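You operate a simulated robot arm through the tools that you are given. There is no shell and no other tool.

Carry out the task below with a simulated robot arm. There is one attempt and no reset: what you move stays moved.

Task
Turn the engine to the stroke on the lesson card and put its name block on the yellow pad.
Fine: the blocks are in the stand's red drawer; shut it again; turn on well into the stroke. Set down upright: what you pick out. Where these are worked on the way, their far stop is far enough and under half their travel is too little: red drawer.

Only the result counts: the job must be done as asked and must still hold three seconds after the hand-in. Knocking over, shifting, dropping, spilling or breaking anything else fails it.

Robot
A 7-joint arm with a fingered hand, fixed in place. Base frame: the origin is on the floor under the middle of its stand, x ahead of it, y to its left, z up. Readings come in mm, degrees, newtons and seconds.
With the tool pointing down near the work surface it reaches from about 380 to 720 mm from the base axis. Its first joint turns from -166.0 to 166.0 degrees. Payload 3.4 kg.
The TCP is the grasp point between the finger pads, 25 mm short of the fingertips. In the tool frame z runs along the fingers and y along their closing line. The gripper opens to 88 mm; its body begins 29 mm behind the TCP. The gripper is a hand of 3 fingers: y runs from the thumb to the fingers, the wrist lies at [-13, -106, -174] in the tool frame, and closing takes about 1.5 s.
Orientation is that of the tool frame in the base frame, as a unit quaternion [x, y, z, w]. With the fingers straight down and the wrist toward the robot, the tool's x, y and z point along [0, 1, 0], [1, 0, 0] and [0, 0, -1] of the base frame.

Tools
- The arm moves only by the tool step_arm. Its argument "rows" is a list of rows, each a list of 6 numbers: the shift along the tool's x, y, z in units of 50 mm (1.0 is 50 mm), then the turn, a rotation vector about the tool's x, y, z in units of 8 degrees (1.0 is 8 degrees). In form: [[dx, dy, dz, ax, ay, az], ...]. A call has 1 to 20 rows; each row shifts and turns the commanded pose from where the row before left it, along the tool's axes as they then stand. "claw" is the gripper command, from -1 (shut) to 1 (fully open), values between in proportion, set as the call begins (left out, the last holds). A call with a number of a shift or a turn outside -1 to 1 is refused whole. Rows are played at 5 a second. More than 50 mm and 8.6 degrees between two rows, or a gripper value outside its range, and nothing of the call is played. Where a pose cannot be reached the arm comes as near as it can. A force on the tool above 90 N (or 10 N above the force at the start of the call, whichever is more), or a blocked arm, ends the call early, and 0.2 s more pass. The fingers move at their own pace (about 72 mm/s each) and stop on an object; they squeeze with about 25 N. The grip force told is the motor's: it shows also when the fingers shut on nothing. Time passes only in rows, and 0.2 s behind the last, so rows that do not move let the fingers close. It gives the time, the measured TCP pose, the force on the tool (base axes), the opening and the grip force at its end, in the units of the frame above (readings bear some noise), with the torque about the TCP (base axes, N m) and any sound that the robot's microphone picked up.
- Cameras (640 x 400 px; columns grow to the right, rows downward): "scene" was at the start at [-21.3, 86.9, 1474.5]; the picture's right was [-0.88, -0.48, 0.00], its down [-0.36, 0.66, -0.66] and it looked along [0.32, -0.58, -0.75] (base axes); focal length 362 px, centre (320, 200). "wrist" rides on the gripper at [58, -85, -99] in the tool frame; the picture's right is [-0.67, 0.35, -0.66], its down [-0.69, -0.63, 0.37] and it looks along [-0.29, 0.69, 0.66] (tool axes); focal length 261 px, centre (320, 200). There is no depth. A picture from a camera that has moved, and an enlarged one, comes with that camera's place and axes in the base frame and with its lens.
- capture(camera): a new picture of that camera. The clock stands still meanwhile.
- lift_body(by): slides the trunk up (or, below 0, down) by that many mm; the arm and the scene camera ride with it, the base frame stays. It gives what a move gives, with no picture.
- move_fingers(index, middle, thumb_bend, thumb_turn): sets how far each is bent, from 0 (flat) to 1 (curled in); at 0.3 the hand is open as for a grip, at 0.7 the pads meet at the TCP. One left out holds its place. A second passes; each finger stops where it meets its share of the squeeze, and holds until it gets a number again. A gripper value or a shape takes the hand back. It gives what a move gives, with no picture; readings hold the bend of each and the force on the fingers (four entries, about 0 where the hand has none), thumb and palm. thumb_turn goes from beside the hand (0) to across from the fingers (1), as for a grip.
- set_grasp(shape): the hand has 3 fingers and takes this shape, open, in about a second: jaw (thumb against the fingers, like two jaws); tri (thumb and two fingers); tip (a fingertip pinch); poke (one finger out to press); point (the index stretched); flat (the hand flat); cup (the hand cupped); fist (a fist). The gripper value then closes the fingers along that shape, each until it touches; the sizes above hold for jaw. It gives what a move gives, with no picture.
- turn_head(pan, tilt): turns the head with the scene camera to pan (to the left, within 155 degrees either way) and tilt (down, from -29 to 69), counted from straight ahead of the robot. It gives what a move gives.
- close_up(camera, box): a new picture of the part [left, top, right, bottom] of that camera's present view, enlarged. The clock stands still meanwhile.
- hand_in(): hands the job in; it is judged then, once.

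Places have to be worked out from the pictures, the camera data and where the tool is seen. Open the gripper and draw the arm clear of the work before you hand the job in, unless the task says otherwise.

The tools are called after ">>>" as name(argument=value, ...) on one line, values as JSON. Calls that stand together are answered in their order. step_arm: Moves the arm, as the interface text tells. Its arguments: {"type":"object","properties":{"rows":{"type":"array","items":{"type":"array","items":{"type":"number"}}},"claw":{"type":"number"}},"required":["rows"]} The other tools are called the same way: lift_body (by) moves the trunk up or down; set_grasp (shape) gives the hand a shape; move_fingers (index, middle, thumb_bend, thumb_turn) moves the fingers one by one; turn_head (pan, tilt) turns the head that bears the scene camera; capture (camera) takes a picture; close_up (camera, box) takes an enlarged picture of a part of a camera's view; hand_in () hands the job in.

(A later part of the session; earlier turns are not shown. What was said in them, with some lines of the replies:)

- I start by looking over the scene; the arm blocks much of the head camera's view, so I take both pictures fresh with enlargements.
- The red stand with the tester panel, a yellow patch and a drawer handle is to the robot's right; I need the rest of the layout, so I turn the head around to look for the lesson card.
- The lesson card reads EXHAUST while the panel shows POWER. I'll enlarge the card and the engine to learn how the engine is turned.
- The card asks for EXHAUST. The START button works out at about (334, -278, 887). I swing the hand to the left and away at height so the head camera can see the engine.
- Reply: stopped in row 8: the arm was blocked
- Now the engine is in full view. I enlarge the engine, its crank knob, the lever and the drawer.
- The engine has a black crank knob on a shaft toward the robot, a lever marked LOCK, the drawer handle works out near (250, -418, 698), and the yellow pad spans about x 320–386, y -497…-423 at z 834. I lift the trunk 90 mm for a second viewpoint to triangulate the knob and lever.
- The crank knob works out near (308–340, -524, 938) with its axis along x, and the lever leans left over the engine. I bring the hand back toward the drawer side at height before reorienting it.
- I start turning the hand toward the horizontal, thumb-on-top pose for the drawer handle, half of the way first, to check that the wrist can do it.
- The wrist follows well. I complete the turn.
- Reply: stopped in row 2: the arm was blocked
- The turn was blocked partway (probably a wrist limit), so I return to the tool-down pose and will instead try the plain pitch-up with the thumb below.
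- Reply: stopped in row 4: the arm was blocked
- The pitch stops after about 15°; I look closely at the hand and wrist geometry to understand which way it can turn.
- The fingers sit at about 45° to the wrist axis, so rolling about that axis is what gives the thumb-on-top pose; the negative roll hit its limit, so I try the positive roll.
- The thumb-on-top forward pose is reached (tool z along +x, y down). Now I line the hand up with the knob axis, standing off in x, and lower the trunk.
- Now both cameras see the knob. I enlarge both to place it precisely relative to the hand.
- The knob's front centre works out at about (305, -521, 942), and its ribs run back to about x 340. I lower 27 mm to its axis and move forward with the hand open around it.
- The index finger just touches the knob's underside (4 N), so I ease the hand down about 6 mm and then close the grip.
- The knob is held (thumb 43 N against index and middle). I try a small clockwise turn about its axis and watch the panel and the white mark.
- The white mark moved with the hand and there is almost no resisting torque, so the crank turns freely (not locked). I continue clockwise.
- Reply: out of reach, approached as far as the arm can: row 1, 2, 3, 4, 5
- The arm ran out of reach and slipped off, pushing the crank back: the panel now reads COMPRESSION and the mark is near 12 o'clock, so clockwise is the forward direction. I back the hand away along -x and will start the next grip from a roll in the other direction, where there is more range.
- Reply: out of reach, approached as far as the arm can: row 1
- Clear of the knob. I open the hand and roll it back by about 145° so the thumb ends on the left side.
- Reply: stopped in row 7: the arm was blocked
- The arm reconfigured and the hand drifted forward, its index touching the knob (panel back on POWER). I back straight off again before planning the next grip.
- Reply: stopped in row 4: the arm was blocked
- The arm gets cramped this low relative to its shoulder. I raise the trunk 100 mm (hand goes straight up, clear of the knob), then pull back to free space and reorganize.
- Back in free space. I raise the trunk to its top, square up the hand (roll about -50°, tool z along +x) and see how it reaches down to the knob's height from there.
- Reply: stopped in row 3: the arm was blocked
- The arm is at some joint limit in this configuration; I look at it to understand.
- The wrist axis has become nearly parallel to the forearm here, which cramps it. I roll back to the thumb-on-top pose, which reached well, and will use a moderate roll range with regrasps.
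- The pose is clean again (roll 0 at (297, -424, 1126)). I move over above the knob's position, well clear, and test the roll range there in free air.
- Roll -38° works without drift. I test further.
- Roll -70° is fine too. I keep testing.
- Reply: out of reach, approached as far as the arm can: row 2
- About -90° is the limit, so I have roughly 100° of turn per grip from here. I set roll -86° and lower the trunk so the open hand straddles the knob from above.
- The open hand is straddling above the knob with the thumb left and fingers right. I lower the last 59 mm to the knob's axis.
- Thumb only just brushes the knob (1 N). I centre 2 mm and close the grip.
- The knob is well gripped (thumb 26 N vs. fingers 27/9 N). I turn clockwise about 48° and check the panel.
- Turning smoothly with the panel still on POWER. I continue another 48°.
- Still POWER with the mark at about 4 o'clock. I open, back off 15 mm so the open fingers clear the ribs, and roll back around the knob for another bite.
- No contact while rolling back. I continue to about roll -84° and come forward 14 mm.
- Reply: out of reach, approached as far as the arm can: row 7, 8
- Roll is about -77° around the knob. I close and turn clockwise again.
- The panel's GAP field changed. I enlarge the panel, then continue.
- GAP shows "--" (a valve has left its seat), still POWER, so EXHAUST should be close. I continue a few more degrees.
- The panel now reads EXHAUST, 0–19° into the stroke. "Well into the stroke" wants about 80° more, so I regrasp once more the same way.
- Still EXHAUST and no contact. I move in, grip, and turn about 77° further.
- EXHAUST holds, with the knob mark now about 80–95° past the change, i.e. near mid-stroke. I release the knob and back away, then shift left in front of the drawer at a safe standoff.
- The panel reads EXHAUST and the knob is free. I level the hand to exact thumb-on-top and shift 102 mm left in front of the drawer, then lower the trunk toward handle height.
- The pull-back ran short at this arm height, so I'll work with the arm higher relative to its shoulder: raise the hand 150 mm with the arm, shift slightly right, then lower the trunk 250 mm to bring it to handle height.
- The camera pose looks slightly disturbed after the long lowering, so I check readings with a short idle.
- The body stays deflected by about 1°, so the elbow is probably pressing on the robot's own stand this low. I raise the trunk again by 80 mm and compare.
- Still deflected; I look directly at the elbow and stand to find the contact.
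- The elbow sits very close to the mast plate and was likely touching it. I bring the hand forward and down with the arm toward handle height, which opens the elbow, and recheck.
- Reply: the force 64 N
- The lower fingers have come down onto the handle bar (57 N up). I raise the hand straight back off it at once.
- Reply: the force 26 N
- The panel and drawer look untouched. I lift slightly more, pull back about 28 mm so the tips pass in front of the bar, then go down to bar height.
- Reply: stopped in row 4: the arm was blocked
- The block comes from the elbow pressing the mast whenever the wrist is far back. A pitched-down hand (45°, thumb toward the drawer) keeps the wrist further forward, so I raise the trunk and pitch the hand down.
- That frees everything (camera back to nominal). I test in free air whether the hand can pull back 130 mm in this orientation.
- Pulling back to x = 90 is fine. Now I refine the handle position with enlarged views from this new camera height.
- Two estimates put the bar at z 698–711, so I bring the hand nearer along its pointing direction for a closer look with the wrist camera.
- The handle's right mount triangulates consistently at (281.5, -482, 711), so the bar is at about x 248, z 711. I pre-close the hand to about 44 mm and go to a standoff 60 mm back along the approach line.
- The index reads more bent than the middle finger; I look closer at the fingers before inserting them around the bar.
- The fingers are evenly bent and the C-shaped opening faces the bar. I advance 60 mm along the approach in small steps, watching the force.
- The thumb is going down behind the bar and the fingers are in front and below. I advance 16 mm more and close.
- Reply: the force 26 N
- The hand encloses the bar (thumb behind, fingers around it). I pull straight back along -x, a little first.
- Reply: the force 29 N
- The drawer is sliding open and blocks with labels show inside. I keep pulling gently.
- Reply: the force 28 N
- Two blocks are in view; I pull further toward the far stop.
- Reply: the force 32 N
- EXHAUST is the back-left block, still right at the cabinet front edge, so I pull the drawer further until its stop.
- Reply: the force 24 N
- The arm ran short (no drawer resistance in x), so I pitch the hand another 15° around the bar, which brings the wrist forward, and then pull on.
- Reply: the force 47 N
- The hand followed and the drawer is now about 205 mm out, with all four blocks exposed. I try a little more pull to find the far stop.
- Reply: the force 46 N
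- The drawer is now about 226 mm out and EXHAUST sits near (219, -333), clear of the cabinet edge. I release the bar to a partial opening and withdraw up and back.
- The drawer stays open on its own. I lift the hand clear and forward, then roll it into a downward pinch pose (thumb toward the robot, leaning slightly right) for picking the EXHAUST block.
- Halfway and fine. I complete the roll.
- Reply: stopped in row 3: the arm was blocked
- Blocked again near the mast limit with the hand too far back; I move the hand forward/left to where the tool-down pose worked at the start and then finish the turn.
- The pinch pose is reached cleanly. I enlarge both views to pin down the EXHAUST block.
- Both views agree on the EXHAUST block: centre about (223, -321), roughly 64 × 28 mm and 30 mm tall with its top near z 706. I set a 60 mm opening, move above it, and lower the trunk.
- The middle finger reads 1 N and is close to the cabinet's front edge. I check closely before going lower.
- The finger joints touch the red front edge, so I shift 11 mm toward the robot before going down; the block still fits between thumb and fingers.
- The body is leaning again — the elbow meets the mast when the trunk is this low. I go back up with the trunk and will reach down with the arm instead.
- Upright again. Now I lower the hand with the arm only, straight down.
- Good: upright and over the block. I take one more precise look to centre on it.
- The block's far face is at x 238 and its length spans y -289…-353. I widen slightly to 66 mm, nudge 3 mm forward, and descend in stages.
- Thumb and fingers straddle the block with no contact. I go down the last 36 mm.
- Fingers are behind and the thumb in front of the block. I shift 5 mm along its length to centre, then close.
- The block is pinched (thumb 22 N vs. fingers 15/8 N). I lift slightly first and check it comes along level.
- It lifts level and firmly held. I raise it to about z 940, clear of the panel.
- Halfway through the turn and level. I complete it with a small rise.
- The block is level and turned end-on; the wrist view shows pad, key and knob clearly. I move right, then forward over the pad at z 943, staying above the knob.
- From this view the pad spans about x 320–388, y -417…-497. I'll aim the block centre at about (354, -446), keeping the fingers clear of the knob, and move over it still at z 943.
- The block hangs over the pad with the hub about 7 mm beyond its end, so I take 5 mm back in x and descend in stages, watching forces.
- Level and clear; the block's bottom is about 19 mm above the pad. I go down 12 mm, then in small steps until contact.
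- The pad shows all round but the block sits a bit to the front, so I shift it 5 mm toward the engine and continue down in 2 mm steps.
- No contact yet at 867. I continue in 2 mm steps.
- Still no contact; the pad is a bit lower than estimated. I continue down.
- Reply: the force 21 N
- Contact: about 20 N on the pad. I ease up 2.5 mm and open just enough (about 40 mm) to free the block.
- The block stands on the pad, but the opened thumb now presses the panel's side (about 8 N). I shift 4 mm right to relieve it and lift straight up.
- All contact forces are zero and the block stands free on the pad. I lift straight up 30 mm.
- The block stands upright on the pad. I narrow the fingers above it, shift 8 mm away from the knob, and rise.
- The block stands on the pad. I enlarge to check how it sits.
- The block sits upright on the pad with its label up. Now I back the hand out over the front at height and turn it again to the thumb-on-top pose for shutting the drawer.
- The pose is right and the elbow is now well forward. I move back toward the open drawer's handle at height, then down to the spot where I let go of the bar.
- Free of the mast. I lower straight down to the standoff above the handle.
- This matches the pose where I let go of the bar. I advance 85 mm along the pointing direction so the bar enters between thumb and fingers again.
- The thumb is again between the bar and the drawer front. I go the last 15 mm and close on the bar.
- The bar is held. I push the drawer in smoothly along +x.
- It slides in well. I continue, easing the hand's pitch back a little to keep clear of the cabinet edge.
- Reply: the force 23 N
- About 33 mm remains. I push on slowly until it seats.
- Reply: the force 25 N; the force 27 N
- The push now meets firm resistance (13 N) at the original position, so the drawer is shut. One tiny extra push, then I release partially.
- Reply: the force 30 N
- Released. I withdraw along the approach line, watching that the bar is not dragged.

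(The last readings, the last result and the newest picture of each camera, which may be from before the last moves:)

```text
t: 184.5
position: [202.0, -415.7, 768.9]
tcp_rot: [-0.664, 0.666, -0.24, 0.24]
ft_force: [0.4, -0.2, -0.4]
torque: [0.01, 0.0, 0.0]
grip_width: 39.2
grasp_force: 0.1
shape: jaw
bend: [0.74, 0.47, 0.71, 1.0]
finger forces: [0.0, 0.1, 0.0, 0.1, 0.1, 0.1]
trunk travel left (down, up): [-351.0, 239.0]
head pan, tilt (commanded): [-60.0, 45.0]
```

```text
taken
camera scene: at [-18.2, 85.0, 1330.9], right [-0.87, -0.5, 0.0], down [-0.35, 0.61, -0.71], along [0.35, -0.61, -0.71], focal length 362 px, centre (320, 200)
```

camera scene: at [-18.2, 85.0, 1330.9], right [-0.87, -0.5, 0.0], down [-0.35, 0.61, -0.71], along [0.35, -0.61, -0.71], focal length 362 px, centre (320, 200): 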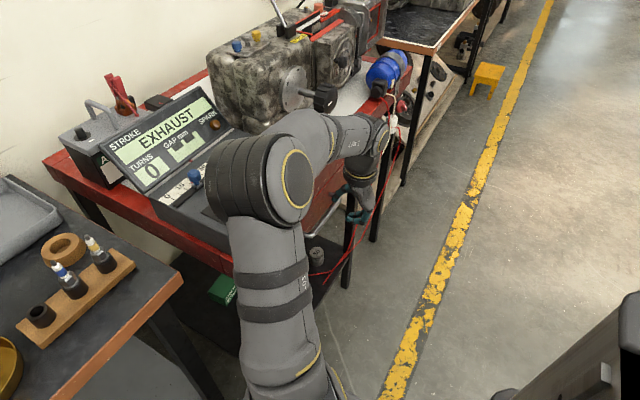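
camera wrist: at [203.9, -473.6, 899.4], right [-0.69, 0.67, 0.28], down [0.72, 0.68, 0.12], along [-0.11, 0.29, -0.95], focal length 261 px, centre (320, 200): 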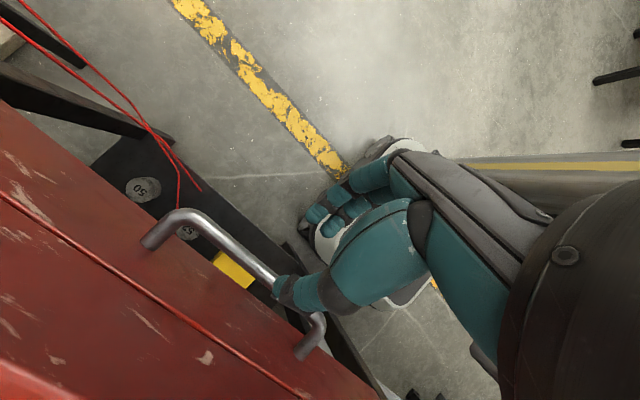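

The drawer is flush again. I draw the arm back and up, opening the hand, and then check the result.

>>> step_arm(rows=[[0, 0, -0.7, 0, 0, 0], [0, 0, -0.8, 0, 0, 0], [0, 0, -0.8, 0, 0, 0], [0, 0, -0.8, 0, 0, 0], [0, 0, 0, 0, 0, 0]])

>>> step_arm(rows=[[0, -0.5, -0.5, 0, 0, 0], [0, -0.5, -0.5, 0, 0, 0], [0, 0, 0, 0, 0, 0], [0, 0, 0, 0, 0, 0]], claw=1)

>>> capture(camera="scene")

>>> capture(camera="wrist")

```text
t: 185.7
position: [103.5, -415.8, 888.6]
tcp_rot: [-0.664, 0.666, -0.24, 0.24]
ft_force: [0.1, -0.9, -0.4]
torque: [-0.01, 0.02, 0.03]
grip_width: 39.5
grasp_force: 0.2
shape: jaw
bend: [0.74, 0.47, 0.71, 1.0]
finger forces: [0.0, 0.0, 0.0, 0.0, 0.0, 0.1]
trunk travel left (down, up): [-351.0, 239.0]
head pan, tilt (commanded): [-60.0, 45.0]
```

```text
t: 186.7
position: [109.9, -415.8, 958.6]
tcp_rot: [-0.664, 0.666, -0.24, 0.241]
ft_force: [0.3, 0.0, -0.9]
torque: [0.02, 0.02, -0.01]
grip_width: 87.5
grasp_force: 0.0
shape: jaw
bend: [0.3, 0.3, 0.3, 0.98]
finger forces: [0.0, 0.0, 0.1, 0.0, 0.0, 0.0]
trunk travel left (down, up): [-351.0, 239.0]
head pan, tilt (commanded): [-60.0, 45.0]
```

```text
taken
camera scene: at [-18.1, 84.9, 1330.9], right [-0.87, -0.5, 0.0], down [-0.35, 0.61, -0.71], along [0.35, -0.61, -0.71], focal length 362 px, centre (320, 200)
```

scene: 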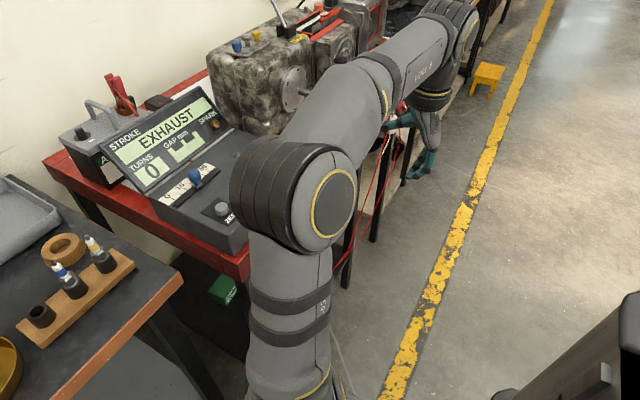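

```text
taken
camera wrist: at [112.6, -473.8, 1089.2], right [-0.69, 0.67, 0.28], down [0.72, 0.68, 0.12], along [-0.11, 0.29, -0.95], focal length 261 px, centre (320, 200)
```

wrist: 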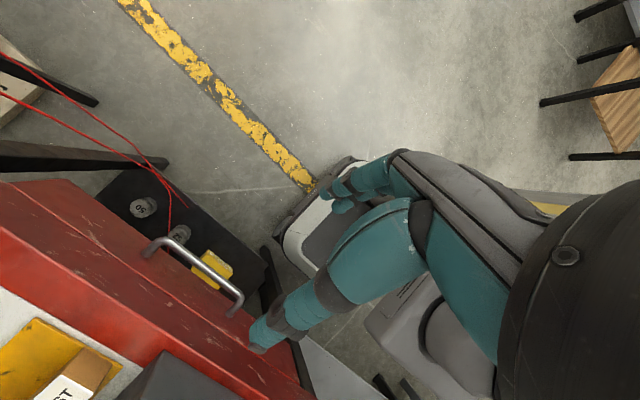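

I move the hand forward a bit at height so the wrist camera sees the pad, to verify the block.

>>> step_arm(rows=[[0.2, -0.6, 0.4, 0, 0, 0], [0.2, -0.6, 0.4, 0, 0, 0], [0, -0.5, -0.3, 0, 0, 0], [0, 0, 0, 0, 0, 0]])

>>> capture(camera="wrist")

>>> close_up(camera="wrist", box=[0, 220, 260, 400])

```text
t: 187.7
position: [191.6, -434.4, 994.7]
tcp_rot: [-0.664, 0.666, -0.24, 0.241]
ft_force: [0.2, 0.2, 0.0]
torque: [0.0, 0.0, -0.02]
grip_width: 87.4
grasp_force: 0.0
shape: jaw
bend: [0.3, 0.3, 0.3, 0.98]
finger forces: [0.0, 0.0, 0.0, 0.1, 0.0, 0.0]
trunk travel left (down, up): [-351.0, 239.0]
head pan, tilt (commanded): [-60.0, 45.0]
```

```text
taken
camera wrist: at [193.5, -492.7, 1124.9], right [-0.69, 0.67, 0.28], down [0.72, 0.68, 0.12], along [-0.11, 0.29, -0.95], focal length 261 px, centre (320, 200)
```

wrist: 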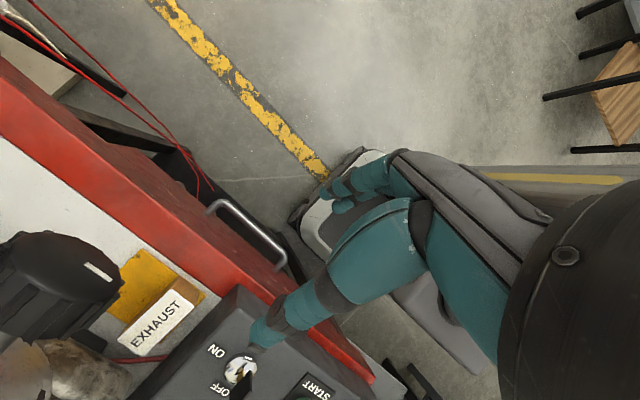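

```text
2.22 times, centred on (130, 310) of wrist
camera zoom: at [193.5, -492.7, 1124.9], right [-0.69, 0.67, 0.28], down [0.72, 0.68, 0.12], along [-0.11, 0.29, -0.95], focal length 579 px, centre (742, -44)
```

zoom: 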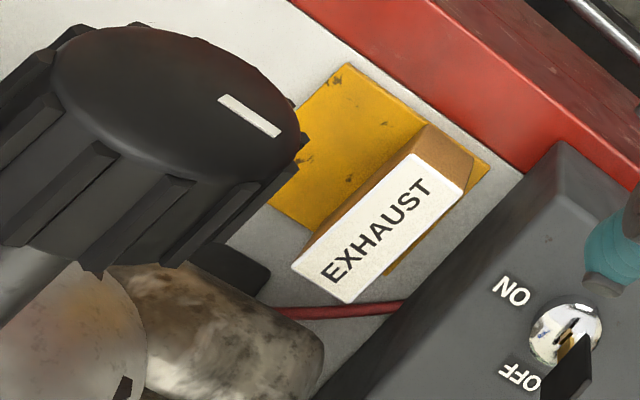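

The EXHAUST block stands upright on the yellow pad, the knob mark points left (about mid-stroke), and the drawer is shut. I draw the open hand back clear of the work.

>>> step_arm(rows=[[0, 0.5, -0.6, 0, 0, 0], [0, 0.5, -0.6, 0, 0, 0], [0, 0.4, -0.6, 0, 0, 0], [0, 0, 0, 0, 0, 0], [0, 0, 0, 0, 0, 0]])

>>> turn_head(pan=-45, tilt=48)

>>> capture(camera="scene")

>>> capture(camera="wrist")

```text
t: 188.9
position: [79.2, -434.8, 1018.2]
tcp_rot: [-0.664, 0.666, -0.24, 0.241]
ft_force: [0.2, 0.3, -0.3]
torque: [-0.02, -0.01, 0.0]
grip_width: 87.6
grasp_force: 0.1
shape: jaw
bend: [0.3, 0.3, 0.3, 0.98]
finger forces: [0.1, 0.0, 0.0, 0.1, 0.1, 0.0]
trunk travel left (down, up): [-351.0, 239.0]
head pan, tilt (commanded): [-60.0, 45.0]
```

```text
t: 189.7
position: [78.9, -437.2, 1017.6]
tcp_rot: [-0.664, 0.666, -0.24, 0.241]
ft_force: [0.1, -0.2, -0.6]
torque: [0.01, 0.03, -0.03]
grip_width: 87.8
grasp_force: 0.1
shape: jaw
bend: [0.3, 0.3, 0.3, 0.98]
finger forces: [0.0, 0.0, 0.0, 0.0, 0.1, 0.0]
trunk travel left (down, up): [-351.0, 239.0]
head pan, tilt (commanded): [-45.0, 48.0]
```

```text
taken
camera scene: at [-3.1, 99.6, 1326.7], right [-0.71, -0.71, 0.0], down [-0.52, 0.53, -0.67], along [0.47, -0.47, -0.74], focal length 362 px, centre (320, 200)
```

scene: 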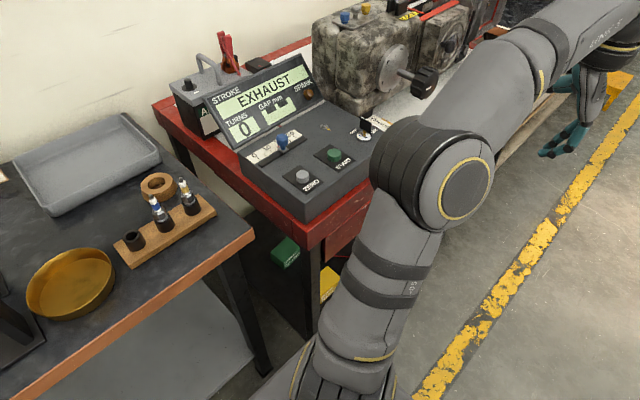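

```text
taken
camera wrist: at [81.8, -493.7, 1149.2], right [-0.69, 0.67, 0.28], down [0.72, 0.68, 0.12], along [-0.11, 0.29, -0.95], focal length 261 px, centre (320, 200)
```

wrist: 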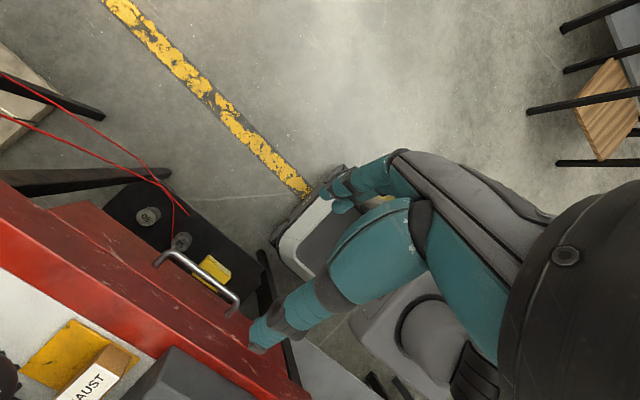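

The panel reads EXHAUST, the block stands on the pad, the drawer is shut, and the open hand is clear of the work. I hand in.

>>> hand_in()

```text
The job is handed in.
```

I turned the engine to EXHAUST, put the EXHAUST block upright on the yellow pad, shut the red drawer, and handed the job in. The hand is open and the arm is clear of the work. I don't have the judging result.

- **Stroke:** The panel reads EXHAUST. I turned the crank about 80–95° past the change from POWER, so it should be near the middle of the stroke.
- **Block:** Its centre is roughly 5 mm toward the front and 10 mm left of the pad's centre. The front end is flush with the pad's front edge, and may overhang it by up to about 3 mm.
- **Drawer:** I pulled it out about 226 mm, picked the block out, and pushed it back until it met firm resistance. I did not pull it all the way to its far stop, so I can't confirm what share of its travel that was.

There were three unplanned contacts:

- **Crank:** My first grip slipped and pushed the crank back to COMPRESSION before I turned it forward.
- **Drawer handle:** The fingers pressed down on the handle with about 57 N.
- **Control panel:** The thumb pressed the side of the panel with about 8 N when I released the block.

I saw no sign in the later pictures that any of these moved anything else.
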